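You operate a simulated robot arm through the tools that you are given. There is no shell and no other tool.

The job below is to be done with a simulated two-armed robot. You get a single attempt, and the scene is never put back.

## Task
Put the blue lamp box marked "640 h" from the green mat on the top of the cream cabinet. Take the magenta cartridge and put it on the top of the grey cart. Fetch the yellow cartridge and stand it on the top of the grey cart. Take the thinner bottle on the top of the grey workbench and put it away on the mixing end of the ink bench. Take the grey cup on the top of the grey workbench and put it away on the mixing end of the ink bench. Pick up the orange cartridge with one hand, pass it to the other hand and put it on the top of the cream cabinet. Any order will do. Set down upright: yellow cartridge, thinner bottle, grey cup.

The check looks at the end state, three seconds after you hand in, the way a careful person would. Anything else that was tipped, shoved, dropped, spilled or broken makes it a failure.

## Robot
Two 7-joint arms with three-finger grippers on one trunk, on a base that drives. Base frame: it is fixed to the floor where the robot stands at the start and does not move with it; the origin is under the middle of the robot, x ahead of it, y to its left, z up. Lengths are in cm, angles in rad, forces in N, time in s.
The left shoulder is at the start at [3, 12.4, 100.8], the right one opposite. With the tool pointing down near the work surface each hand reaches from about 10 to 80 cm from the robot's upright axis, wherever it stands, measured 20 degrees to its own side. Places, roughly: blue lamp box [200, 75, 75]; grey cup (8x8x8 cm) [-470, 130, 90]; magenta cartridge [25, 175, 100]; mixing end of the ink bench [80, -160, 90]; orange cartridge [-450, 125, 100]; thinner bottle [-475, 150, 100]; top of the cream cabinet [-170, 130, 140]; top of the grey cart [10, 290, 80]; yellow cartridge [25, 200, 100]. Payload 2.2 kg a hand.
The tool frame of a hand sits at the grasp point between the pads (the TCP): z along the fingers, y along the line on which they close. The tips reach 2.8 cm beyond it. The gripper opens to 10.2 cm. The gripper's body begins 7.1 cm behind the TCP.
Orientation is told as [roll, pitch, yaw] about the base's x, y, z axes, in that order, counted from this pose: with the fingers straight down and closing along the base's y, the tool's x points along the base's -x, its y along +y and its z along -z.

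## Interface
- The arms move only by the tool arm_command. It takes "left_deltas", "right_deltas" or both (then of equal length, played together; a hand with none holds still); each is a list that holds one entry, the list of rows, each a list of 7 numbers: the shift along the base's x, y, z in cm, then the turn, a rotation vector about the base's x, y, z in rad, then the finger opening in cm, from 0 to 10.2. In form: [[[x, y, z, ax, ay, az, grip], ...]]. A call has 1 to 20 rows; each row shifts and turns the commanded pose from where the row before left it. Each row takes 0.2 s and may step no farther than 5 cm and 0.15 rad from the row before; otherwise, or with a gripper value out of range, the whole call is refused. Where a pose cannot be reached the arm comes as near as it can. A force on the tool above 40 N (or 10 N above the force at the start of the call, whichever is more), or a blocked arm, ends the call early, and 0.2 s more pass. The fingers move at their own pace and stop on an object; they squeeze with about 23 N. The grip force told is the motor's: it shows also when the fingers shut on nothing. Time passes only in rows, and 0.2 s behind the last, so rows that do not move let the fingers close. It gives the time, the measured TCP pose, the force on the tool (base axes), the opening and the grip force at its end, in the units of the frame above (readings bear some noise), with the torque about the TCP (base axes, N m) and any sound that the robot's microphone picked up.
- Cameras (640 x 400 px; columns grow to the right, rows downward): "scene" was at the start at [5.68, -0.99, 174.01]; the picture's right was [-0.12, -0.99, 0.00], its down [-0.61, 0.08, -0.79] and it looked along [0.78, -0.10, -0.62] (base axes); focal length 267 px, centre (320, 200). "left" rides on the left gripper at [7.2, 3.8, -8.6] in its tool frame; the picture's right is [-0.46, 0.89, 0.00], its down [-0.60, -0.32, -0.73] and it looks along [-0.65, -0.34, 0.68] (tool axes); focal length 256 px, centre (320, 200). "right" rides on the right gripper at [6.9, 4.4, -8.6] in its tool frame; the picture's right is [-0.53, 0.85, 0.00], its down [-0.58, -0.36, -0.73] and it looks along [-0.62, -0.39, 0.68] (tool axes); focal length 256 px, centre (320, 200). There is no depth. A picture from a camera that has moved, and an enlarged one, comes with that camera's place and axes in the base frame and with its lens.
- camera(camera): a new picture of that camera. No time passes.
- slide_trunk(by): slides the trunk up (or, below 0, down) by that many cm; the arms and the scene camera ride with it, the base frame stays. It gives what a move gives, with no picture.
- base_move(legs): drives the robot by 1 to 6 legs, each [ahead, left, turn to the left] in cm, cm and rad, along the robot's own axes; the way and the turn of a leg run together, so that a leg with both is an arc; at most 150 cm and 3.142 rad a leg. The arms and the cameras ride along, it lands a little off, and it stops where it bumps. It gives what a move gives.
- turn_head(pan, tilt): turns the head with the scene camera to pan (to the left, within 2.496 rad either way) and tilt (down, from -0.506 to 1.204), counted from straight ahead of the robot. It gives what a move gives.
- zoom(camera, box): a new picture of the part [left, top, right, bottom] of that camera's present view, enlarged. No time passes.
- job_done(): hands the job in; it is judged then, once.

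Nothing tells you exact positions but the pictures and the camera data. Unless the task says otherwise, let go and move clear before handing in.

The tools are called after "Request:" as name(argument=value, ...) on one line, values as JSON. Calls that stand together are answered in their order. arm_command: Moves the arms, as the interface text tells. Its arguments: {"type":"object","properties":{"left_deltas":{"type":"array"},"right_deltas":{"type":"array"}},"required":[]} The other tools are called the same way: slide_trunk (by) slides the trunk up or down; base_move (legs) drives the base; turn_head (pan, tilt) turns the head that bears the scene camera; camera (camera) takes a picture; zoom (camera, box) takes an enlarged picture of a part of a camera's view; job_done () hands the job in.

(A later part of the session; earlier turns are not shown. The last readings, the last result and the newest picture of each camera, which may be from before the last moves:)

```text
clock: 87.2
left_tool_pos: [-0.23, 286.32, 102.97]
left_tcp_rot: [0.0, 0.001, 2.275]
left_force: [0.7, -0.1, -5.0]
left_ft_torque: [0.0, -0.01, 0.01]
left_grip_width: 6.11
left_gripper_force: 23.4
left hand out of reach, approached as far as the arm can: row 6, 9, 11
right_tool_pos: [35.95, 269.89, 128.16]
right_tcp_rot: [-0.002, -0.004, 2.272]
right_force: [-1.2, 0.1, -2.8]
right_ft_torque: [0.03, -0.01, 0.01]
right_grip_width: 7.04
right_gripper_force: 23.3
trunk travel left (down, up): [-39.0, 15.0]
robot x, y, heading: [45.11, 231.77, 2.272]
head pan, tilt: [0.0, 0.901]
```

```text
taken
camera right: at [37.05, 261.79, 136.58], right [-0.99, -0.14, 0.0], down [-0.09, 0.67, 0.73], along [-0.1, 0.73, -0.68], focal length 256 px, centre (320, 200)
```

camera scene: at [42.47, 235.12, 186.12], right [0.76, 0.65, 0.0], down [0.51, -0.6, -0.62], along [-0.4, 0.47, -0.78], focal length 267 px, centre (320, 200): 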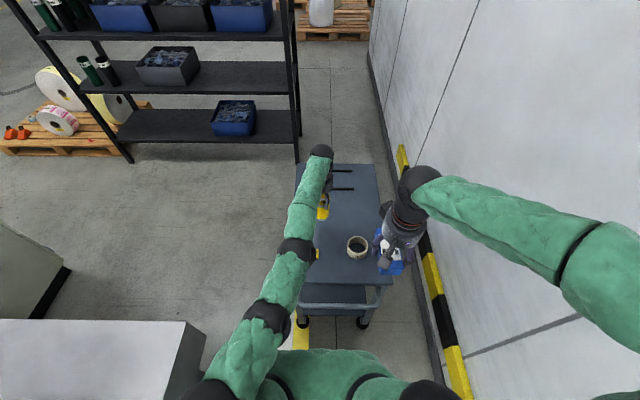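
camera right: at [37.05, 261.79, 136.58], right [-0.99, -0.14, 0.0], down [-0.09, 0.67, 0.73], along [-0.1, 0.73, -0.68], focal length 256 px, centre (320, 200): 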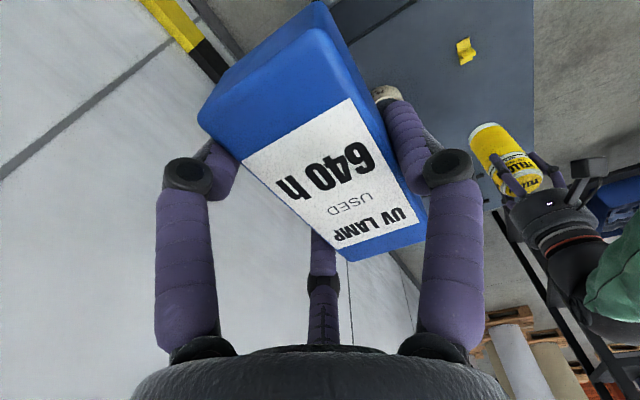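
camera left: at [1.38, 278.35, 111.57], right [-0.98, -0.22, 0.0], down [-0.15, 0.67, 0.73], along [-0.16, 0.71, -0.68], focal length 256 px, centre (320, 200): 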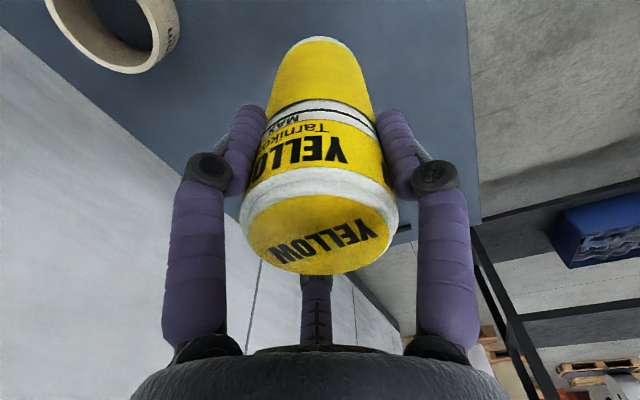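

The cartridge hovers over the free centre at the limit of reach. I lower the trunk 9 cm rather than the arm, keeping the same arm posture.

Request:
slide_trunk(by=-9)

Request:
camera(camera="right")

Request:
zoom(camera="right", box=[430, 0, 640, 220])

Request:
camera(camera="left")

```text
clock: 88.4
left_tool_pos: [-0.27, 286.26, 94.02]
left_tcp_rot: [0.0, -0.001, 2.274]
left_force: [0.2, 0.7, -4.8]
left_ft_torque: [-0.03, 0.04, 0.02]
left_grip_width: 6.06
left_gripper_force: 23.5
right_tool_pos: [35.87, 269.96, 119.05]
right_tcp_rot: [-0.002, -0.003, 2.272]
right_force: [0.3, -0.7, -3.2]
right_ft_torque: [0.05, -0.02, 0.0]
right_grip_width: 7.03
right_gripper_force: 23.0
trunk travel left (down, up): [-30.0, 24.0]
robot x, y, heading: [45.4, 231.59, 2.272]
head pan, tilt: [0.0, 0.901]
```

```text
taken
camera right: at [37.01, 261.82, 127.59], right [-0.99, -0.14, 0.0], down [-0.09, 0.67, 0.73], along [-0.1, 0.73, -0.68], focal length 256 px, centre (320, 200)
```

right: 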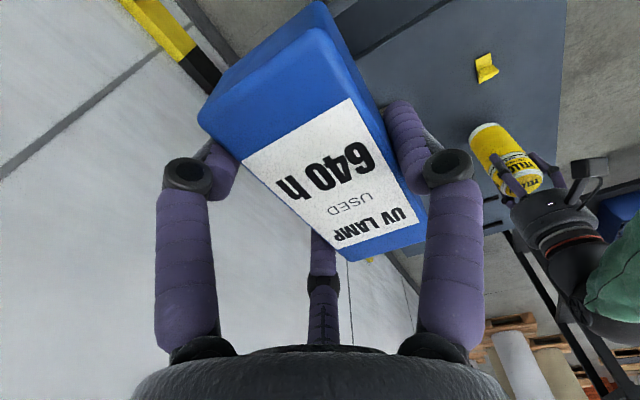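

```text
1.82 times, centred on (535, 110) of right
camera zoom: at [37.01, 261.82, 127.59], right [-0.99, -0.14, 0.0], down [-0.09, 0.67, 0.73], along [-0.1, 0.73, -0.68], focal length 465 px, centre (-71, 364)
```

zoom: 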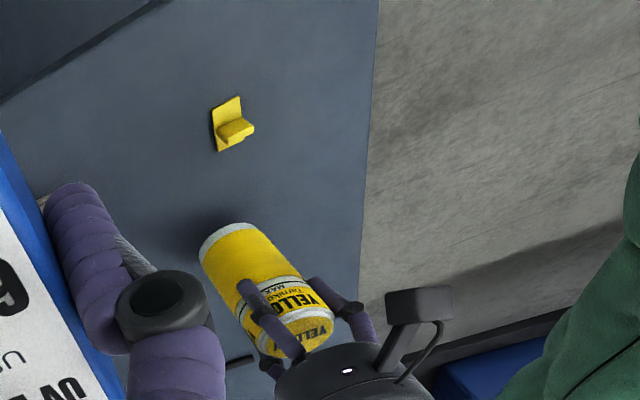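

```text
taken
camera left: at [1.34, 278.36, 102.62], right [-0.98, -0.22, 0.0], down [-0.15, 0.67, 0.73], along [-0.16, 0.71, -0.68], focal length 256 px, centre (320, 200)
```

left: 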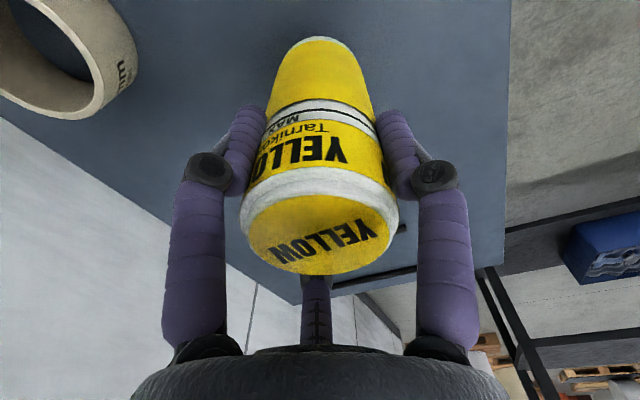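

Request:
arm_command(left_deltas=[[[0, 0, -0.5, 0, 0, 0, 3], [0, 0, -0.5, 0, 0, 0, 3], [0, 0, -0.4, 0, 0, 0, 3], [0, 0, 0, 0, 0, 0, 3]]])

Request:
zoom(camera="right", box=[430, 0, 640, 220])

```text
clock: 89.4
left_tool_pos: [-0.25, 286.32, 92.62]
left_tcp_rot: [0.0, -0.001, 2.275]
left_force: [0.7, 0.4, -4.6]
left_ft_torque: [-0.02, 0.01, 0.03]
left_grip_width: 6.07
left_gripper_force: 22.6
right_tool_pos: [35.89, 269.97, 118.96]
right_tcp_rot: [-0.001, -0.004, 2.271]
right_force: [0.7, -0.3, -2.3]
right_ft_torque: [0.01, -0.05, 0.0]
right_grip_width: 7.02
right_gripper_force: 23.1
trunk travel left (down, up): [-30.0, 24.0]
robot x, y, heading: [45.36, 231.66, 2.275]
head pan, tilt: [0.0, 0.901]
```

```text
1.82 times, centred on (535, 110) of right
camera zoom: at [37.0, 261.83, 127.57], right [-0.99, -0.14, 0.0], down [-0.09, 0.67, 0.73], along [-0.1, 0.73, -0.68], focal length 465 px, centre (-71, 364)
```

zoom: 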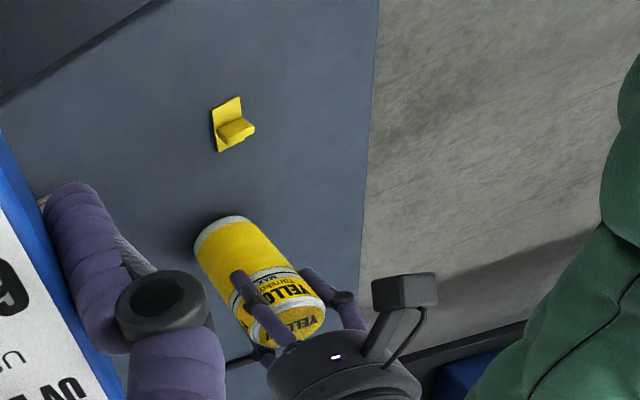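

Request:
arm_command(left_deltas=[[[0, 0, -0.4, 0, 0, 0, 3], [0, 0, -0.4, 0, 0, 0, 3], [0, 0, 0, 0, 0, 0, 3]]])

Request:
zoom(camera="right", box=[430, 0, 640, 220])

```text
clock: 90.2
left_tool_pos: [-0.21, 286.32, 91.91]
left_tcp_rot: [-0.001, 0.001, 2.275]
left_force: [0.1, 0.7, -4.3]
left_ft_torque: [0.02, -0.02, 0.01]
left_grip_width: 6.08
left_gripper_force: 23.0
right_tool_pos: [35.89, 270.03, 118.94]
right_tcp_rot: [-0.002, -0.003, 2.273]
right_force: [0.9, 0.5, -3.7]
right_ft_torque: [0.0, 0.0, -0.01]
right_grip_width: 7.06
right_gripper_force: 23.0
trunk travel left (down, up): [-30.0, 24.0]
robot x, y, heading: [45.31, 231.98, 2.274]
head pan, tilt: [0.0, 0.901]
```

```text
1.82 times, centred on (535, 110) of right
camera zoom: at [37.0, 261.83, 127.57], right [-0.99, -0.14, 0.0], down [-0.09, 0.67, 0.73], along [-0.1, 0.73, -0.68], focal length 465 px, centre (-71, 364)
```

zoom: 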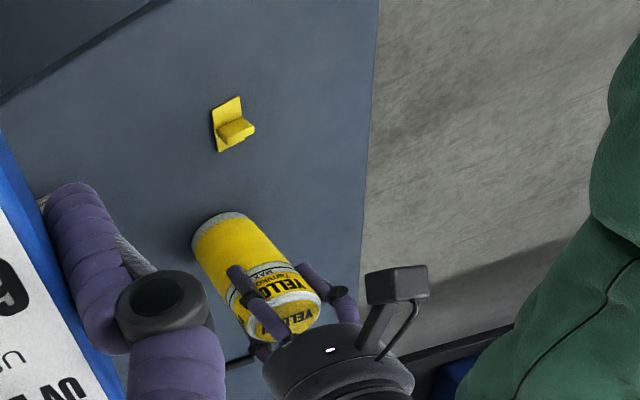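

Request:
arm_command(left_deltas=[[[0, 0, -0.4, 0, 0, 0, 3], [0, 0, -0.3, 0, 0, 0, 3], [0, 0, 0, 0, 0, 0, 3]]])

Request:
arm_command(left_deltas=[[[0, 0, -0.3, 0, 0, 0, 3], [0, 0, -0.3, 0, 0, 0, 3], [0, 0, 0, 0, 0, 0, 3]]])

```text
clock: 91.0
left_tool_pos: [-0.2, 286.29, 91.44]
left_tcp_rot: [0.001, -0.005, 2.276]
left_force: [1.8, 1.6, 18.7]
left_ft_torque: [-0.03, 0.01, -0.06]
left_grip_width: 6.1
left_gripper_force: 23.2
right_tool_pos: [35.98, 269.83, 119.03]
right_tcp_rot: [-0.002, -0.003, 2.274]
right_force: [0.5, 0.6, -3.2]
right_ft_torque: [0.01, -0.03, -0.01]
right_grip_width: 7.0
right_gripper_force: 22.8
trunk travel left (down, up): [-30.0, 24.0]
robot x, y, heading: [45.34, 231.49, 2.27]
head pan, tilt: [0.0, 0.901]
```

```text
clock: 91.8
left_tool_pos: [-0.11, 286.19, 90.82]
left_tcp_rot: [0.0, 0.001, 2.276]
left_force: [-1.4, 0.9, 19.9]
left_ft_torque: [0.02, 0.04, 0.01]
left_grip_width: 6.12
left_gripper_force: 23.0
right_tool_pos: [36.0, 269.8, 119.05]
right_tcp_rot: [-0.001, -0.005, 2.275]
right_force: [0.1, 0.7, -3.1]
right_ft_torque: [0.06, 0.01, 0.03]
right_grip_width: 7.05
right_gripper_force: 22.7
trunk travel left (down, up): [-30.0, 24.0]
robot x, y, heading: [45.07, 231.42, 2.274]
head pan, tilt: [0.0, 0.901]
```

Contact with the cart (force +20 N). I ease up slightly, open the fingers and rise straight up.

Request:
arm_command(left_deltas=[[[0, 0, 0.4, 0, 0, 0, 3], [0, 0, 0, 0, 0, 0, 6.2], [0, 0, 0, 0, 0, 0, 7], [0, 0, 0, 0, 0, 0, 8.6], [0, 0, 0, 0, 0, 0, 8.8], [0, 0, 2, 0, 0, 0, 8.8], [0, 0, 3, 0, 0, 0, 8.8], [0, 0, 4, 0, 0, 0, 8.8], [0, 0, 4, 0, 0, 0, 8.8], [0, 0, 0, 0, 0, 0, 8.8]]])

Request:
camera(camera="left")

Request:
camera(camera="right")

Request:
camera(camera="scene")

```text
clock: 94.0
left_tool_pos: [-0.29, 286.3, 103.87]
left_tcp_rot: [0.001, 0.002, 2.273]
left_force: [0.2, 0.0, 0.5]
left_ft_torque: [-0.01, 0.05, 0.01]
left_grip_width: 8.78
left_gripper_force: 0.0
right_tool_pos: [35.89, 270.09, 118.95]
right_tcp_rot: [-0.001, -0.001, 2.273]
right_force: [-0.1, -1.3, -2.9]
right_ft_torque: [0.0, -0.03, 0.02]
right_grip_width: 7.01
right_gripper_force: 22.9
trunk travel left (down, up): [-30.0, 24.0]
robot x, y, heading: [45.34, 231.6, 2.276]
head pan, tilt: [0.0, 0.901]
```

```text
taken
camera left: at [1.26, 278.37, 112.49], right [-0.98, -0.22, 0.0], down [-0.15, 0.67, 0.73], along [-0.16, 0.71, -0.68], focal length 256 px, centre (320, 200)
```

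left: 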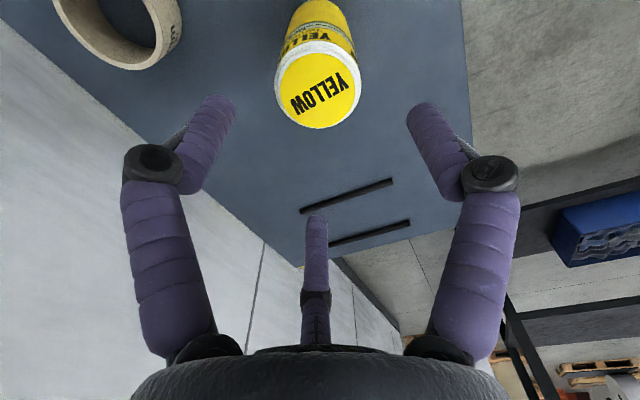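

```text
taken
camera right: at [37.01, 261.84, 127.56], right [-0.99, -0.14, 0.0], down [-0.09, 0.67, 0.73], along [-0.1, 0.73, -0.68], focal length 256 px, centre (320, 200)
```

right: 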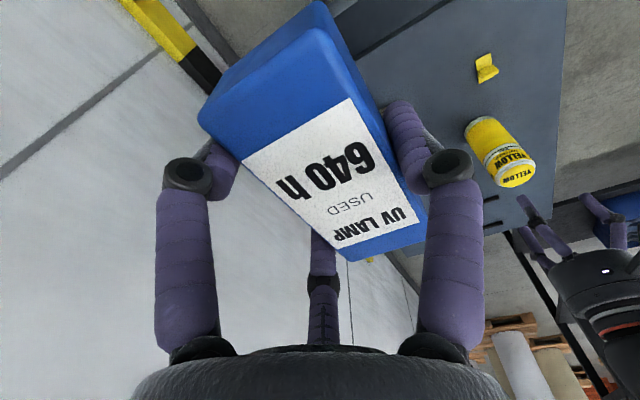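

```text
taken
camera scene: at [42.41, 235.18, 177.11], right [0.76, 0.65, 0.0], down [0.51, -0.6, -0.62], along [-0.4, 0.47, -0.78], focal length 267 px, centre (320, 200)
```

scene: 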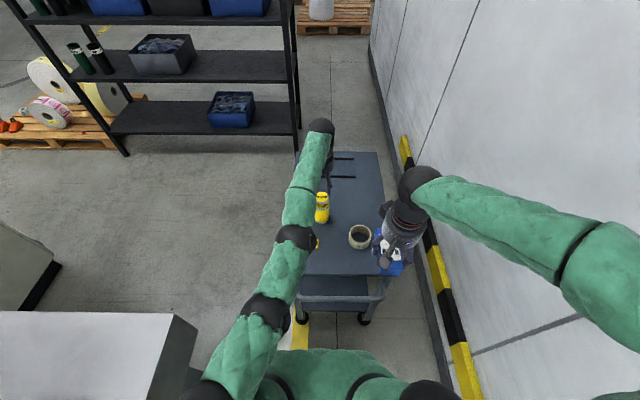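

Yellow stands upright on the cart. I raise the trunk and hand again, retract the left arm the same way it came, and go back for magenta.

Request:
slide_trunk(by=9)

Request:
arm_command(left_deltas=[[[0, 0, 4, 0, 0, 0, 8.6], [0, 0, 4, 0, 0, 0, 8.6], [0, 0, 4, 0, 0, 0, 8.6], [0, 0, 2, 0, 0, 0, 8.6], [-2.5, -3.85, 0, 0, 0, 0, 8.6], [-2.5, -3.85, 0, 0, 0, 0, 8.6], [-2.5, -3.85, 0, 0, 0, 0, 8.6], [-2.5, -3.85, 0, 0, 0, 0, 8.6], [-2.5, -3.85, 0, 0, 0, 0, 8.6], [-2.5, -3.85, 0, 0, 0, 0, 8.6], [0, 0, 0, 0, 0, 0, 8.6]]])

Request:
base_move(legs=[[-80, 0, 0]])

Request:
turn_head(pan=0.4, tilt=0.8)

Request:
camera(camera="scene")

```text
clock: 95.3
left_tool_pos: [-0.35, 286.34, 112.87]
left_tcp_rot: [0.001, 0.002, 2.276]
left_force: [0.3, 0.3, 0.6]
left_ft_torque: [-0.04, -0.03, 0.05]
left_grip_width: 8.78
left_gripper_force: 0.0
right_tool_pos: [35.83, 269.95, 127.99]
right_tcp_rot: [-0.003, -0.004, 2.273]
right_force: [0.3, -0.2, -3.2]
right_ft_torque: [0.04, -0.05, -0.01]
right_grip_width: 7.04
right_gripper_force: 22.6
trunk travel left (down, up): [-39.0, 15.0]
robot x, y, heading: [45.05, 231.43, 2.275]
head pan, tilt: [0.0, 0.901]
```

```text
clock: 97.7
left_tool_pos: [-14.88, 262.93, 126.69]
left_tcp_rot: [0.003, 0.0, 2.273]
left_force: [0.4, 0.6, 0.3]
left_ft_torque: [-0.03, -0.02, 0.0]
left_grip_width: 8.61
left_gripper_force: 0.1
left hand out of reach, approached as far as the arm can: row 3
right_tool_pos: [35.94, 270.14, 127.98]
right_tcp_rot: [0.001, -0.004, 2.274]
right_force: [-0.7, 0.8, -3.6]
right_ft_torque: [0.0, -0.02, 0.01]
right_grip_width: 7.04
right_gripper_force: 22.7
trunk travel left (down, up): [-39.0, 15.0]
robot x, y, heading: [45.19, 231.78, 2.273]
head pan, tilt: [0.0, 0.901]
```

```text
clock: 102.0
left_tool_pos: [36.87, 201.6, 126.8]
left_tcp_rot: [0.0, 0.001, 2.277]
left_force: [-0.2, -0.5, 0.6]
left_ft_torque: [-0.02, -0.01, 0.01]
left_grip_width: 8.62
left_gripper_force: 0.1
right_tool_pos: [87.75, 208.69, 128.07]
right_tcp_rot: [-0.002, -0.003, 2.273]
right_force: [0.8, -1.6, -3.3]
right_ft_torque: [0.04, -0.03, 0.03]
right_grip_width: 7.05
right_gripper_force: 22.9
trunk travel left (down, up): [-39.0, 15.0]
robot x, y, heading: [97.24, 170.34, 2.272]
head pan, tilt: [0.0, 0.901]
```

```text
clock: 102.8
left_tool_pos: [36.8, 201.62, 126.71]
left_tcp_rot: [0.0, 0.001, 2.275]
left_force: [-0.1, -0.2, -0.8]
left_ft_torque: [-0.02, 0.03, 0.01]
left_grip_width: 8.59
left_gripper_force: 0.1
right_tool_pos: [87.79, 208.79, 127.98]
right_tcp_rot: [-0.001, -0.004, 2.273]
right_force: [0.6, -0.2, -3.5]
right_ft_torque: [0.01, -0.04, -0.02]
right_grip_width: 7.03
right_gripper_force: 22.6
trunk travel left (down, up): [-39.0, 15.0]
robot x, y, heading: [97.36, 170.13, 2.271]
head pan, tilt: [0.4, 0.799]
```

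```text
taken
camera scene: at [92.02, 171.87, 186.91], right [0.45, 0.89, 0.0], down [0.64, -0.32, -0.7], along [-0.62, 0.31, -0.72], focal length 267 px, centre (320, 200)
```

scene: 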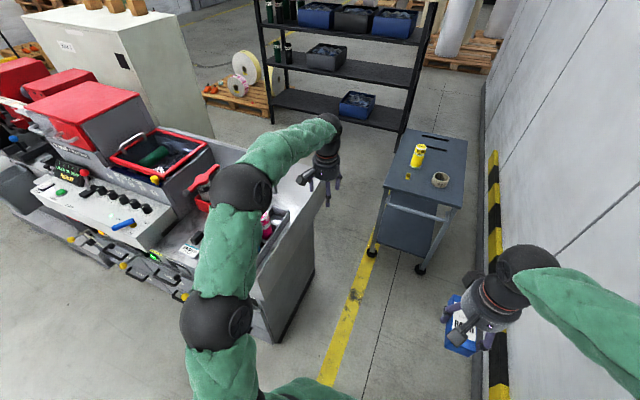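

Request:
base_move(legs=[[0, 24, 0]])

Request:
camera(camera="left")

Request:
zoom(camera="left", box=[240, 0, 420, 120])

```text
clock: 104.6
left_tool_pos: [18.75, 186.21, 126.77]
left_tcp_rot: [0.0, -0.001, 2.276]
left_force: [-0.2, 0.2, 0.6]
left_ft_torque: [0.01, 0.0, -0.01]
left_grip_width: 8.57
left_gripper_force: 0.0
right_tool_pos: [69.65, 193.36, 127.94]
right_tcp_rot: [-0.003, -0.003, 2.275]
right_force: [-0.4, -0.2, -3.0]
right_ft_torque: [0.03, -0.04, 0.0]
right_grip_width: 7.04
right_gripper_force: 23.0
trunk travel left (down, up): [-39.0, 15.0]
robot x, y, heading: [79.43, 154.85, 2.275]
head pan, tilt: [0.4, 0.799]
```

```text
taken
camera left: at [20.36, 178.23, 135.31], right [-0.98, -0.22, 0.0], down [-0.15, 0.67, 0.73], along [-0.16, 0.71, -0.68], focal length 256 px, centre (320, 200)
```

left: 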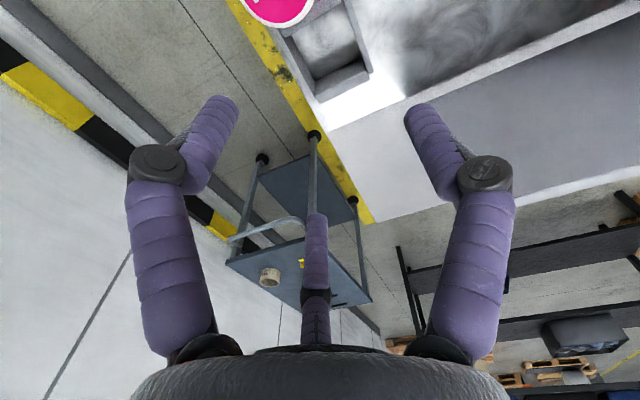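

```text
3.33 times, centred on (330, 60) of left
camera zoom: at [20.36, 178.23, 135.31], right [-0.98, -0.22, 0.0], down [-0.15, 0.67, 0.73], along [-0.16, 0.71, -0.68], focal length 853 px, centre (287, 667)
```

zoom: 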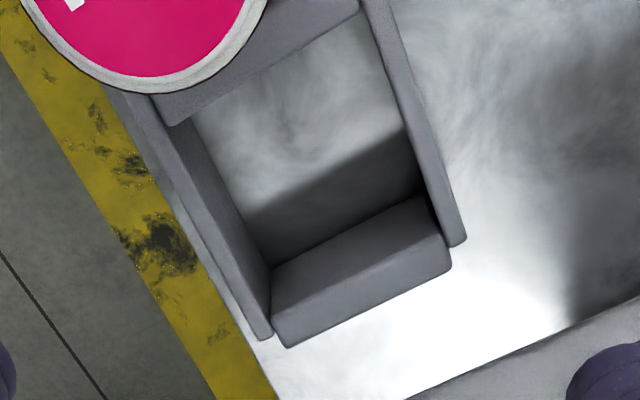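

Request:
arm_command(left_deltas=[[[2, -2.5, 0, 0, 0, 0, 8.6], [2.05, -2.46, -2, 0, 0, 0, 8.6], [0, 0, -2, 0, 0, 0, 8.6], [0, 0, 0, 0, 0, 0, 8.6]]])

Request:
camera(camera="left")

```text
clock: 105.6
left_tool_pos: [22.89, 181.22, 122.73]
left_tcp_rot: [0.0, -0.001, 2.276]
left_force: [0.0, 0.5, -0.6]
left_ft_torque: [-0.01, 0.05, 0.01]
left_grip_width: 8.6
left_gripper_force: 0.0
right_tool_pos: [69.75, 193.3, 128.08]
right_tcp_rot: [-0.002, -0.003, 2.275]
right_force: [-0.4, 0.1, -3.3]
right_ft_torque: [0.04, -0.01, -0.01]
right_grip_width: 7.04
right_gripper_force: 22.3
trunk travel left (down, up): [-39.0, 15.0]
robot x, y, heading: [79.31, 154.81, 2.272]
head pan, tilt: [0.4, 0.799]
```

```text
taken
camera left: at [24.47, 173.22, 131.34], right [-0.98, -0.22, 0.0], down [-0.15, 0.67, 0.73], along [-0.16, 0.71, -0.68], focal length 256 px, centre (320, 200)
```

left: 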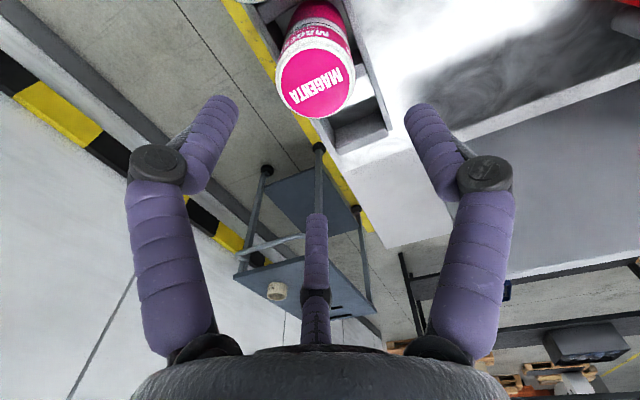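

Request:
arm_command(left_deltas=[[[0.37, -0.25, -3, 0, 0, 0, 8.6], [0, 0, -4, 0, 0, 0, 8.6], [0, 0, 0, 0, 0, 0, 8.6]]])

Request:
camera(camera="left")

```text
clock: 106.4
left_tool_pos: [23.14, 181.04, 115.67]
left_tcp_rot: [-0.002, -0.001, 2.277]
left_force: [-1.1, 0.3, -0.9]
left_ft_torque: [0.04, 0.01, -0.03]
left_grip_width: 8.61
left_gripper_force: 0.1
right_tool_pos: [69.74, 193.4, 128.06]
right_tcp_rot: [-0.002, -0.005, 2.275]
right_force: [0.3, -0.4, -3.1]
right_ft_torque: [0.02, -0.02, 0.0]
right_grip_width: 7.03
right_gripper_force: 23.8
trunk travel left (down, up): [-39.0, 15.0]
robot x, y, heading: [78.95, 155.22, 2.271]
head pan, tilt: [0.4, 0.799]
```

```text
taken
camera left: at [24.81, 173.06, 124.24], right [-0.98, -0.22, 0.0], down [-0.15, 0.67, 0.73], along [-0.16, 0.71, -0.68], focal length 256 px, centre (320, 200)
```

left: 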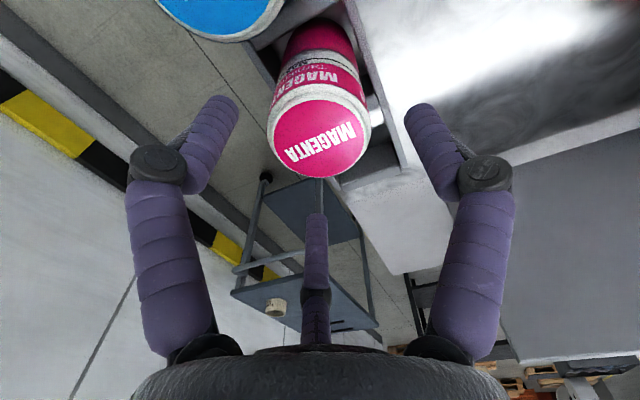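

Request:
arm_command(left_deltas=[[[0, 0, -2.5, 0, 0, 0, 8.6], [0, 0, -2.5, 0, 0, 0, 8.6], [0, 0, -2, 0, 0, 0, 8.6], [0, 0, 0, 0, 0, 0, 8.6]]])

Request:
camera(camera="left")

```text
clock: 107.4
left_tool_pos: [23.23, 181.07, 108.71]
left_tcp_rot: [0.0, 0.0, 2.275]
left_force: [0.2, 0.2, 0.4]
left_ft_torque: [-0.01, 0.0, -0.02]
left_grip_width: 8.59
left_gripper_force: 0.1
right_tool_pos: [69.67, 193.36, 128.03]
right_tcp_rot: [-0.001, -0.004, 2.275]
right_force: [0.6, -0.4, -3.0]
right_ft_torque: [0.03, -0.01, 0.0]
right_grip_width: 7.02
right_gripper_force: 22.9
trunk travel left (down, up): [-39.0, 15.0]
robot x, y, heading: [79.22, 155.02, 2.274]
head pan, tilt: [0.4, 0.799]
```

```text
taken
camera left: at [24.85, 173.08, 117.27], right [-0.98, -0.22, 0.0], down [-0.15, 0.67, 0.73], along [-0.16, 0.71, -0.68], focal length 256 px, centre (320, 200)
```

left: 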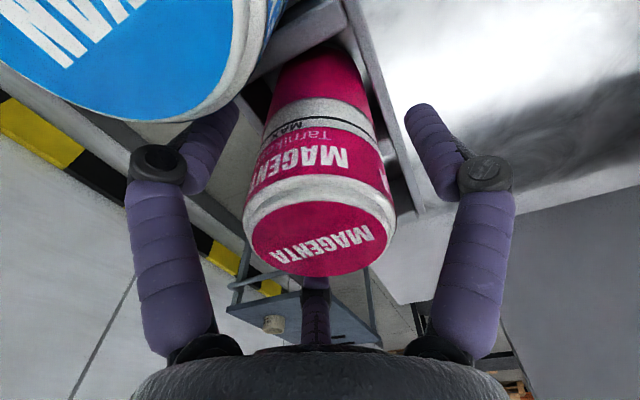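

Request:
arm_command(left_deltas=[[[0, 0, 0, 0, 0, 0, 7], [0, 0, 0, 0, 0, 0, 6], [0, 0, 0, 0, 0, 0, 5], [0, 0, 0, 0, 0, 0, 4], [0, 0, 0, 0, 0, 0, 3], [0, 0, 0, 0, 0, 0, 3], [0, 0, 0.5, 0, 0, 0, 3], [0, 0, 1.5, 0, 0, 0, 3], [0, 0, 3, 0, 0, 0, 3], [0, 0, 3, 0, 0, 0, 3], [0, 0, 4, 0, 0, 0, 3], [0, 0, 4, 0, 0, 0, 3], [0, 0, 3, 0, 0, 0, 3], [0, 0, 0, 0, 0, 0, 3]]])

Request:
camera(camera="left")

Request:
camera(camera="scene")

```text
clock: 110.4
left_tool_pos: [23.16, 180.85, 127.66]
left_tcp_rot: [-0.001, 0.001, 2.275]
left_force: [0.4, 0.5, -4.1]
left_ft_torque: [0.04, -0.01, 0.01]
left_grip_width: 6.1
left_gripper_force: 23.2
right_tool_pos: [69.7, 193.45, 128.03]
right_tcp_rot: [-0.002, -0.004, 2.274]
right_force: [-0.2, 1.1, -3.4]
right_ft_torque: [0.03, -0.04, 0.0]
right_grip_width: 7.03
right_gripper_force: 23.3
trunk travel left (down, up): [-39.0, 15.0]
robot x, y, heading: [78.93, 155.0, 2.271]
head pan, tilt: [0.4, 0.799]
```

```text
taken
camera left: at [24.77, 172.92, 136.26], right [-0.98, -0.22, 0.0], down [-0.15, 0.67, 0.73], along [-0.16, 0.71, -0.68], focal length 256 px, centre (320, 200)
```

left: 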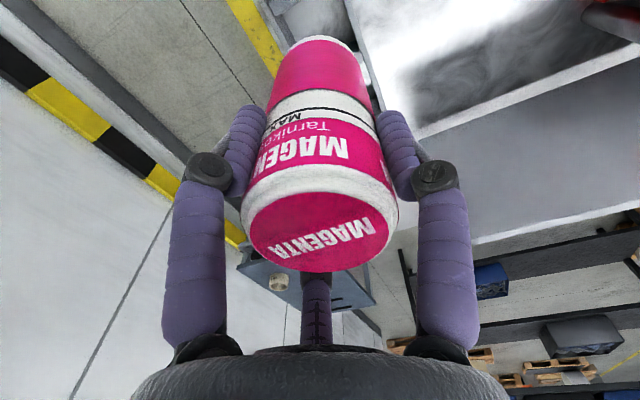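

```text
taken
camera scene: at [73.88, 156.51, 186.9], right [0.45, 0.89, 0.0], down [0.64, -0.32, -0.7], along [-0.62, 0.31, -0.72], focal length 267 px, centre (320, 200)
```

scene: 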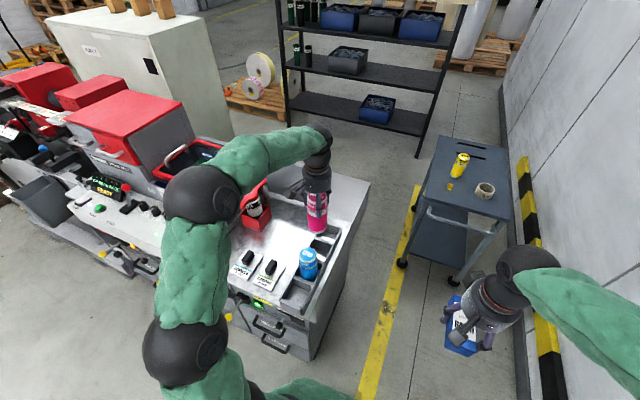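

Magenta is held and clear; cyan is untouched. I drive to the cart again, a little further right, to set magenta beside yellow.

Request:
base_move(legs=[[0, -30, 0]])

Request:
base_move(legs=[[80, 0, 0]])

Request:
turn_head(pan=0, tilt=0.9)

Request:
camera(camera="scene")

```text
clock: 112.5
left_tool_pos: [46.08, 200.35, 127.77]
left_tcp_rot: [-0.001, 0.001, 2.276]
left_force: [1.3, -0.8, -4.1]
left_ft_torque: [-0.02, 0.01, 0.0]
left_grip_width: 6.07
left_gripper_force: 22.5
right_tool_pos: [92.46, 212.98, 127.96]
right_tcp_rot: [-0.002, -0.004, 2.275]
right_force: [0.0, 0.7, -3.3]
right_ft_torque: [0.04, -0.03, -0.01]
right_grip_width: 7.03
right_gripper_force: 23.1
trunk travel left (down, up): [-39.0, 15.0]
robot x, y, heading: [101.83, 174.39, 2.279]
head pan, tilt: [0.4, 0.799]
```

```text
clock: 116.8
left_tool_pos: [-6.26, 261.66, 127.8]
left_tcp_rot: [0.0, 0.002, 2.276]
left_force: [-0.5, -0.7, -3.4]
left_ft_torque: [-0.01, -0.05, 0.01]
left_grip_width: 6.09
left_gripper_force: 22.8
right_tool_pos: [40.19, 274.2, 127.94]
right_tcp_rot: [-0.002, -0.002, 2.275]
right_force: [-0.4, 0.4, -3.2]
right_ft_torque: [0.05, -0.07, 0.02]
right_grip_width: 7.02
right_gripper_force: 23.4
trunk travel left (down, up): [-39.0, 15.0]
robot x, y, heading: [50.05, 235.78, 2.278]
head pan, tilt: [0.4, 0.799]
```

```text
clock: 117.6
left_tool_pos: [-6.32, 261.43, 127.67]
left_tcp_rot: [0.002, 0.002, 2.275]
left_force: [0.3, 0.3, -4.3]
left_ft_torque: [0.04, -0.01, 0.0]
left_grip_width: 6.11
left_gripper_force: 22.9
right_tool_pos: [40.24, 274.07, 128.11]
right_tcp_rot: [-0.002, -0.004, 2.273]
right_force: [-0.3, -0.2, -3.2]
right_ft_torque: [0.01, -0.01, 0.01]
right_grip_width: 7.06
right_gripper_force: 23.5
trunk travel left (down, up): [-39.0, 15.0]
robot x, y, heading: [49.81, 235.76, 2.274]
head pan, tilt: [0.0, 0.901]
```

```text
taken
camera scene: at [46.86, 239.34, 186.12], right [0.76, 0.65, 0.0], down [0.51, -0.6, -0.62], along [-0.4, 0.47, -0.78], focal length 267 px, centre (320, 200)
```

scene: 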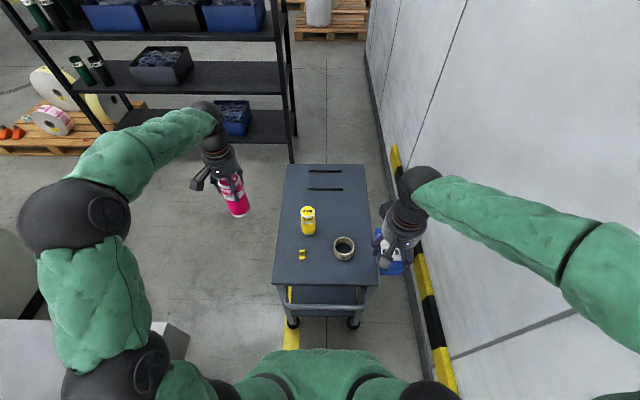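

Yellow stands well. I swing the magenta cartridge to the free spot right of yellow (behind the tape roll) and lower it part way, moving the right hand slightly aside.

Request:
arm_command(left_deltas=[[[1.76, 4.0, 0, 0, 0, 0, 3], [1.76, 4.0, 0, 0, 0, 0, 3], [1.76, 4.0, 0, 0, 0, 0, 3], [1.76, 4.0, 0, 0, 0, 0, 3], [1.76, 4.0, -1, 0, 0, 0, 3], [1.76, 4.0, -2, 0, 0, 0, 3], [1.76, 4.0, -2, 0, 0, 0, 3], [1.76, 4.0, -2, 0, 0, 0, 3], [0, 0, -4, 0, 0, 0, 3], [0, 0, -4, 0, 0, 0, 3], [0, 0, -4, 0, 0, 0, 3], [0, 0, -4, 0, 0, 0, 3], [0, 0, 0, 0, 0, 0, 3]]], right_deltas=[[[1.9, 1.6, 0, 0, 0, 0, 2], [1.9, 1.6, 0, 0, 0, 0, 2], [0, 0, 0, 0, 0, 0, 2], [0, 0, 0, 0, 0, 0, 2], [0, 0, 0, 0, 0, 0, 2], [0, 0, 0, 0, 0, 0, 2], [0, 0, 0, 0, 0, 0, 2], [0, 0, 0, 0, 0, 0, 2], [0, 0, 0, 0, 0, 0, 2], [0, 0, 0, 0, 0, 0, 2], [0, 0, 0, 0, 0, 0, 2], [0, 0, 0, 0, 0, 0, 2], [0, 0, 0, 0, 0, 0, 2]]])

Request:
camera(camera="scene")

Request:
camera(camera="left")

Request:
camera(camera="right")

```text
clock: 119.5
left_tool_pos: [5.0, 293.0, 128.68]
left_tcp_rot: [-0.05, -0.123, 2.322]
left_force: [-1.2, 0.9, 0.3]
left_ft_torque: [0.0, -0.11, -0.01]
left_grip_width: 6.1
left_gripper_force: 22.4
left hand out of reach, approached as far as the arm can: row 8
right_tool_pos: [44.08, 277.39, 128.02]
right_tcp_rot: [-0.001, -0.001, 2.275]
right_force: [0.3, 0.0, -2.1]
right_ft_torque: [0.03, -0.01, 0.06]
right_grip_width: 7.05
right_gripper_force: 23.1
trunk travel left (down, up): [-39.0, 15.0]
robot x, y, heading: [49.79, 235.79, 2.277]
head pan, tilt: [0.0, 0.901]
stopped in row 9 (left hand): the force on the tool passed its limit at 51 N (the readings are from after the stop); the commanded pose is now the measured one
```

```text
taken
camera scene: at [46.94, 239.44, 186.14], right [0.76, 0.65, 0.0], down [0.51, -0.6, -0.62], along [-0.4, 0.47, -0.78], focal length 267 px, centre (320, 200)
```

scene: 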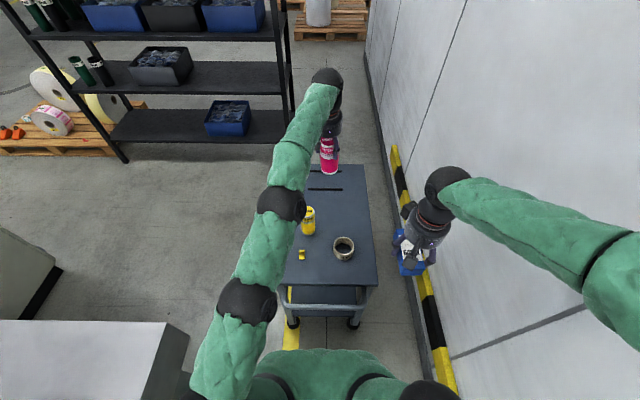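

```text
taken
camera left: at [7.37, 284.05, 136.08], right [-0.96, -0.26, 0.01], down [-0.14, 0.56, 0.81], along [-0.22, 0.78, -0.58], focal length 256 px, centre (320, 200)
```

left: 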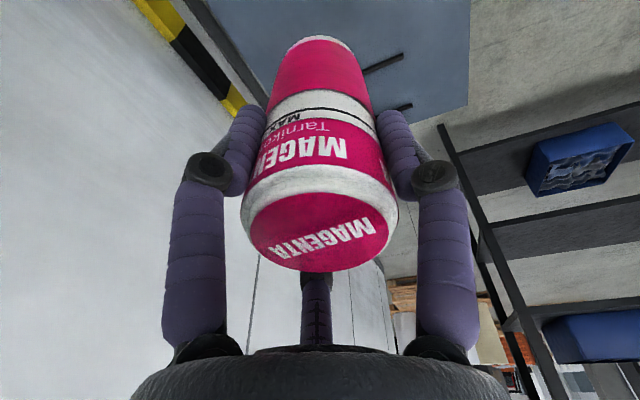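

```text
taken
camera right: at [45.24, 269.27, 136.46], right [-0.99, -0.14, 0.0], down [-0.1, 0.67, 0.73], along [-0.1, 0.72, -0.68], focal length 256 px, centre (320, 200)
```

right: 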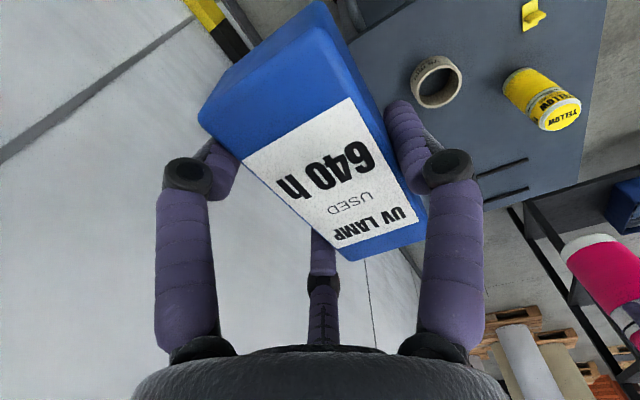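

The arm straightened at this height and jerked, but the cartridge is still held (tilted slightly). I pull back a little, level it, lower first, and then reach out again at the lower height.

Request:
arm_command(left_deltas=[[[0.7, -1.4, 0, -0.031, -0.012, -0.012, 3], [0.7, -1.4, 0, -0.031, -0.012, -0.012, 3], [0.7, -1.4, 0, -0.031, -0.012, -0.012, 3], [0.7, -1.4, 0, -0.031, -0.012, -0.011, 3], [0, -0.5, -2, 0, 0, 0, 3], [0, 0, -3, 0, 0, 0, 3], [0, 0, -3, 0, 0, 0, 3], [0, 0, -3, 0, 0, 0, 3], [0, 0, -3, 0, 0, 0, 3], [0, 0, -3, 0, 0, 0, 3], [0, 0, -3, 0, 0, 0, 3], [0, 0, -3, 0, 0, 0, 3], [0, 0, 0, 0, 0, 0, 3]]])

Request:
camera(camera="left")

Request:
camera(camera="right")

Request:
camera(camera="scene")

```text
clock: 122.3
left_tool_pos: [8.11, 286.87, 104.91]
left_tcp_rot: [0.003, 0.014, 2.272]
left_force: [-0.7, -0.4, -3.5]
left_ft_torque: [0.01, 0.01, 0.0]
left_grip_width: 6.09
left_gripper_force: 23.0
right_tool_pos: [44.15, 277.43, 127.96]
right_tcp_rot: [-0.002, -0.001, 2.274]
right_force: [1.4, -1.7, -2.9]
right_ft_torque: [0.02, -0.03, 0.02]
right_grip_width: 7.05
right_gripper_force: 23.0
trunk travel left (down, up): [-39.0, 15.0]
robot x, y, heading: [50.05, 235.89, 2.277]
head pan, tilt: [0.0, 0.901]
```

```text
taken
camera left: at [9.65, 279.03, 113.62], right [-0.98, -0.21, -0.01], down [-0.15, 0.67, 0.72], along [-0.15, 0.71, -0.69], focal length 256 px, centre (320, 200)
```

left: 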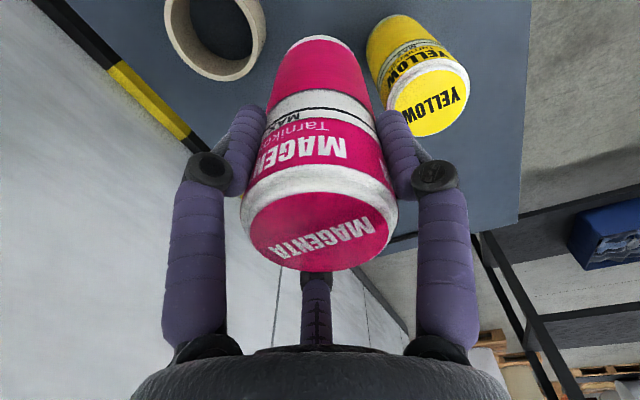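

```text
taken
camera right: at [45.2, 269.26, 136.48], right [-0.99, -0.14, 0.0], down [-0.1, 0.67, 0.73], along [-0.1, 0.73, -0.68], focal length 256 px, centre (320, 200)
```

right: 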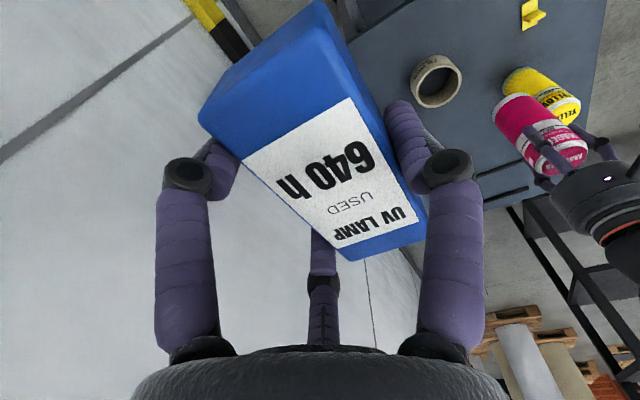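

```text
taken
camera scene: at [46.9, 239.42, 186.12], right [0.76, 0.65, 0.0], down [0.51, -0.6, -0.62], along [-0.4, 0.47, -0.78], focal length 267 px, centre (320, 200)
```

scene: 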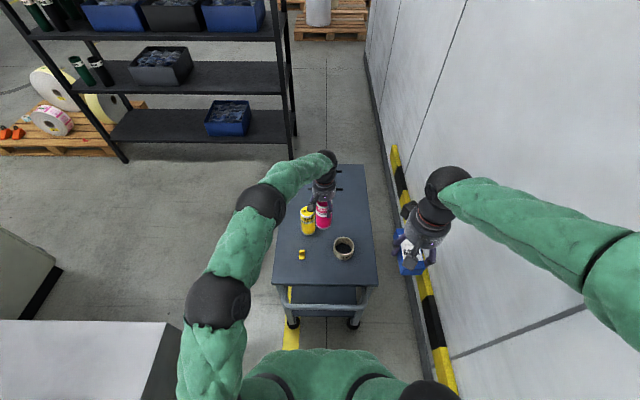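

Request:
arm_command(left_deltas=[[[0.5, 2.5, 0, 0, -0.007, 0, 3], [0.4, 2.5, 0, 0, -0.007, 0, 3], [0.3, 2.5, 0, 0, 0, 0, 3], [0, 0, -2, 0, 0, 0, 3], [0, 0, -2, 0, 0, 0, 3], [0, 0, 0, 0, 0, 0, 3]]])

Request:
camera(camera="left")

Request:
camera(camera="right")

```text
clock: 123.7
left_tool_pos: [9.48, 294.02, 100.86]
left_tcp_rot: [-0.011, 0.022, 2.267]
left_force: [0.0, 0.1, -4.9]
left_ft_torque: [0.0, -0.01, 0.01]
left_grip_width: 6.08
left_gripper_force: 22.8
left hand out of reach, approached as far as the arm can: row 3
right_tool_pos: [44.08, 277.35, 127.95]
right_tcp_rot: [0.0, -0.002, 2.275]
right_force: [0.3, -0.1, -3.3]
right_ft_torque: [0.05, -0.01, -0.04]
right_grip_width: 7.02
right_gripper_force: 23.9
trunk travel left (down, up): [-39.0, 15.0]
robot x, y, heading: [49.83, 235.49, 2.274]
head pan, tilt: [0.0, 0.901]
```

```text
taken
camera left: at [10.85, 286.04, 109.57], right [-0.98, -0.21, -0.02], down [-0.16, 0.68, 0.72], along [-0.14, 0.71, -0.69], focal length 256 px, centre (320, 200)
```

left: 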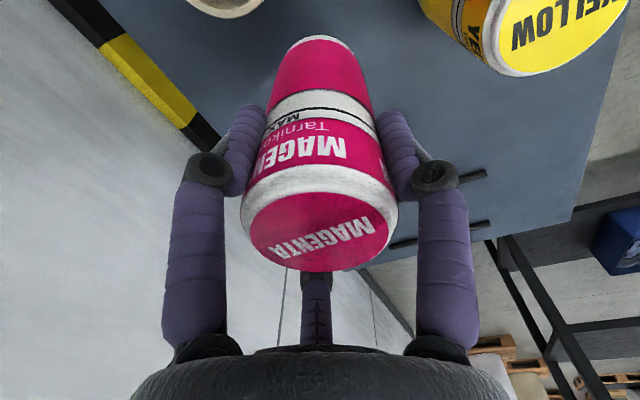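

```text
taken
camera right: at [45.18, 269.26, 136.48], right [-0.99, -0.14, 0.0], down [-0.1, 0.67, 0.73], along [-0.1, 0.73, -0.68], focal length 256 px, centre (320, 200)
```

right: 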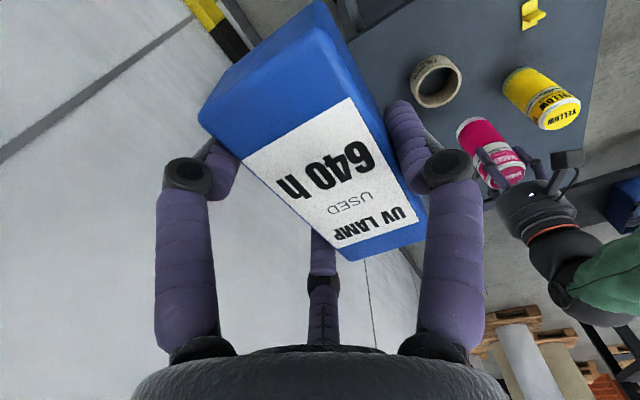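

Request:
slide_trunk(by=-7)

Request:
arm_command(left_deltas=[[[0, 0, -0.5, 0.01, 0.0225, 0, 3], [0, 0, -0.5, 0, 0, 0, 3], [0, 0, -0.4, 0, 0, 0, 3], [0, 0, 0, 0, 0, 0, 3]]])

Request:
camera(camera="left")

Request:
camera(camera="right")

```text
clock: 124.8
left_tool_pos: [9.5, 294.01, 93.99]
left_tcp_rot: [-0.01, 0.023, 2.268]
left_force: [0.6, -0.1, -3.8]
left_ft_torque: [0.02, 0.04, 0.02]
left_grip_width: 6.07
left_gripper_force: 23.3
right_tool_pos: [44.01, 277.4, 120.88]
right_tcp_rot: [-0.002, -0.002, 2.274]
right_force: [-0.1, -0.4, -3.2]
right_ft_torque: [0.02, -0.02, -0.04]
right_grip_width: 7.04
right_gripper_force: 22.7
trunk travel left (down, up): [-32.0, 22.0]
robot x, y, heading: [49.75, 235.79, 2.28]
head pan, tilt: [0.0, 0.901]
```

```text
clock: 125.8
left_tool_pos: [9.48, 293.92, 92.41]
left_tcp_rot: [0.002, 0.0, 2.27]
left_force: [-0.3, 0.0, -3.2]
left_ft_torque: [-0.01, -0.01, 0.02]
left_grip_width: 6.11
left_gripper_force: 23.4
right_tool_pos: [44.0, 277.42, 120.81]
right_tcp_rot: [-0.002, 0.0, 2.274]
right_force: [0.0, 0.7, -3.1]
right_ft_torque: [0.02, 0.03, -0.03]
right_grip_width: 7.04
right_gripper_force: 23.3
trunk travel left (down, up): [-32.0, 22.0]
robot x, y, heading: [49.54, 235.91, 2.275]
head pan, tilt: [0.0, 0.901]
```

```text
taken
camera left: at [11.04, 285.95, 101.05], right [-0.98, -0.21, 0.0], down [-0.14, 0.67, 0.73], along [-0.16, 0.71, -0.68], focal length 256 px, centre (320, 200)
```

left: 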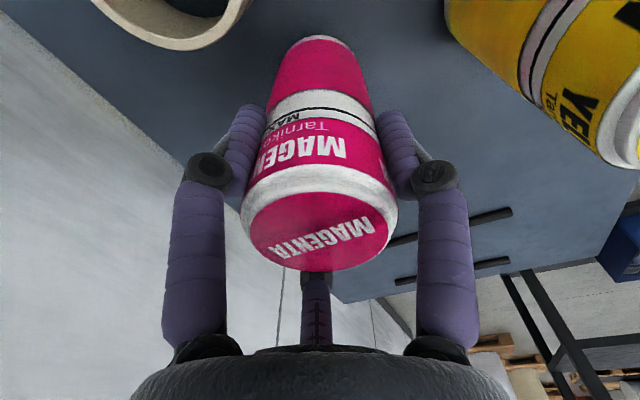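

```text
taken
camera right: at [45.17, 269.28, 129.47], right [-0.99, -0.14, 0.0], down [-0.1, 0.67, 0.73], along [-0.1, 0.73, -0.68], focal length 256 px, centre (320, 200)
```

right: 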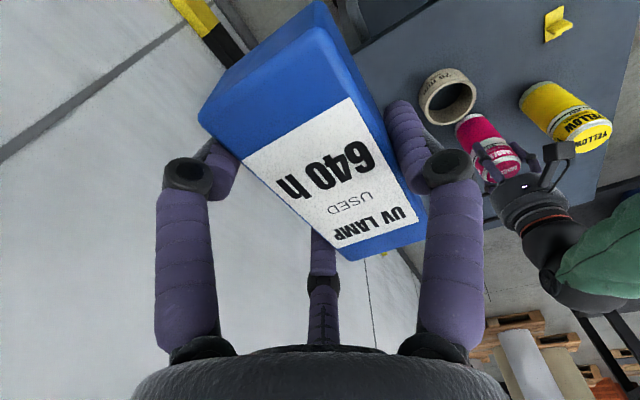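

Level now, about 1 cm above the cart. I lower the last bit with the force watched.

Request:
arm_command(left_deltas=[[[0, 0, -0.4, 0, 0, 0, 3], [0, 0, -0.3, 0, 0, 0, 3], [0, 0, 0, 0, 0, 0, 3]]])

Request:
arm_command(left_deltas=[[[0, 0, -0.3, 0, 0, 0, 3], [0, 0, 0, 0, 0, 0, 3]]])

```text
clock: 126.6
left_tool_pos: [9.63, 293.85, 91.92]
left_tcp_rot: [-0.001, -0.002, 2.269]
left_force: [1.1, -1.2, 3.0]
left_ft_torque: [0.04, -0.26, -0.06]
left_grip_width: 6.06
left_gripper_force: 22.8
right_tool_pos: [44.09, 277.4, 120.89]
right_tcp_rot: [-0.001, -0.001, 2.275]
right_force: [0.0, -0.2, -2.9]
right_ft_torque: [0.03, 0.01, -0.01]
right_grip_width: 7.04
right_gripper_force: 23.0
trunk travel left (down, up): [-32.0, 22.0]
robot x, y, heading: [49.89, 236.2, 2.276]
head pan, tilt: [0.0, 0.901]
```

```text
clock: 127.2
left_tool_pos: [9.46, 293.97, 91.96]
left_tcp_rot: [-0.002, -0.008, 2.269]
left_force: [0.9, 0.8, 19.9]
left_ft_torque: [-0.05, -0.09, -0.09]
left_grip_width: 6.1
left_gripper_force: 23.3
right_tool_pos: [44.14, 277.23, 120.95]
right_tcp_rot: [-0.001, -0.004, 2.274]
right_force: [-0.5, -0.3, -2.9]
right_ft_torque: [0.02, -0.02, 0.01]
right_grip_width: 7.03
right_gripper_force: 22.9
trunk travel left (down, up): [-32.0, 22.0]
robot x, y, heading: [49.7, 235.92, 2.278]
head pan, tilt: [0.0, 0.901]
```

Request:
arm_command(left_deltas=[[[0, 0, 0.2, 0, 0, 0, 3], [0, 0, 0, 0, 0, 0, 6.2], [0, 0, 0, 0, 0, 0, 7], [0, 0, 0, 0, 0, 0, 8], [0, 0, 0, 0, 0, 0, 8], [0, 0, 1, 0, 0, 0, 8], [0, 0, 3, 0, 0, 0, 8], [0, 0, 3, 0, 0, 0, 8], [0, 0, 3, 0, 0, 0, 8], [0, 0, 0, 0, 0, 0, 8]]])

Request:
camera(camera="left")

Request:
camera(camera="right")

```text
clock: 129.4
left_tool_pos: [9.41, 294.03, 101.7]
left_tcp_rot: [0.001, 0.003, 2.27]
left_force: [-0.7, 0.3, -0.1]
left_ft_torque: [-0.02, 0.05, 0.0]
left_grip_width: 7.99
left_gripper_force: 0.1
right_tool_pos: [43.94, 277.37, 120.8]
right_tcp_rot: [-0.002, -0.003, 2.274]
right_force: [-0.2, 0.6, -2.6]
right_ft_torque: [0.07, -0.02, 0.03]
right_grip_width: 7.02
right_gripper_force: 22.7
trunk travel left (down, up): [-32.0, 22.0]
robot x, y, heading: [49.79, 236.16, 2.273]
head pan, tilt: [0.0, 0.901]
```

```text
taken
camera left: at [11.0, 286.06, 110.28], right [-0.98, -0.21, 0.0], down [-0.15, 0.67, 0.73], along [-0.16, 0.71, -0.68], focal length 256 px, centre (320, 200)
```

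left: 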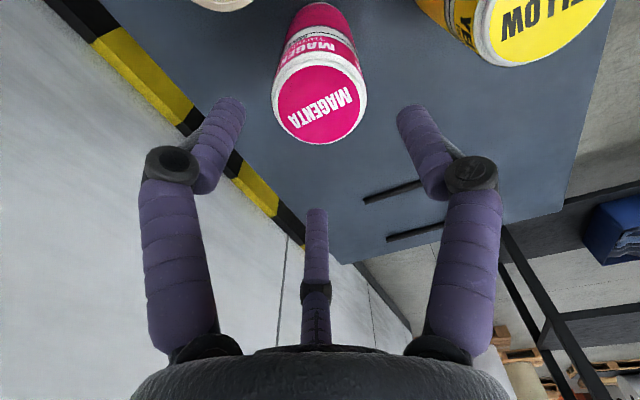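

```text
taken
camera right: at [45.18, 269.31, 129.46], right [-0.99, -0.14, 0.0], down [-0.1, 0.67, 0.73], along [-0.1, 0.73, -0.68], focal length 256 px, centre (320, 200)
```

right: 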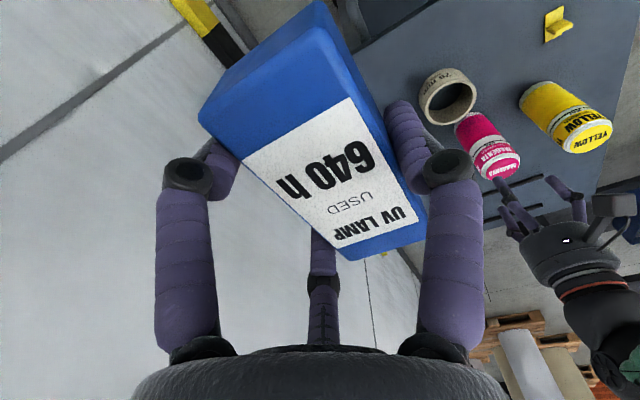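

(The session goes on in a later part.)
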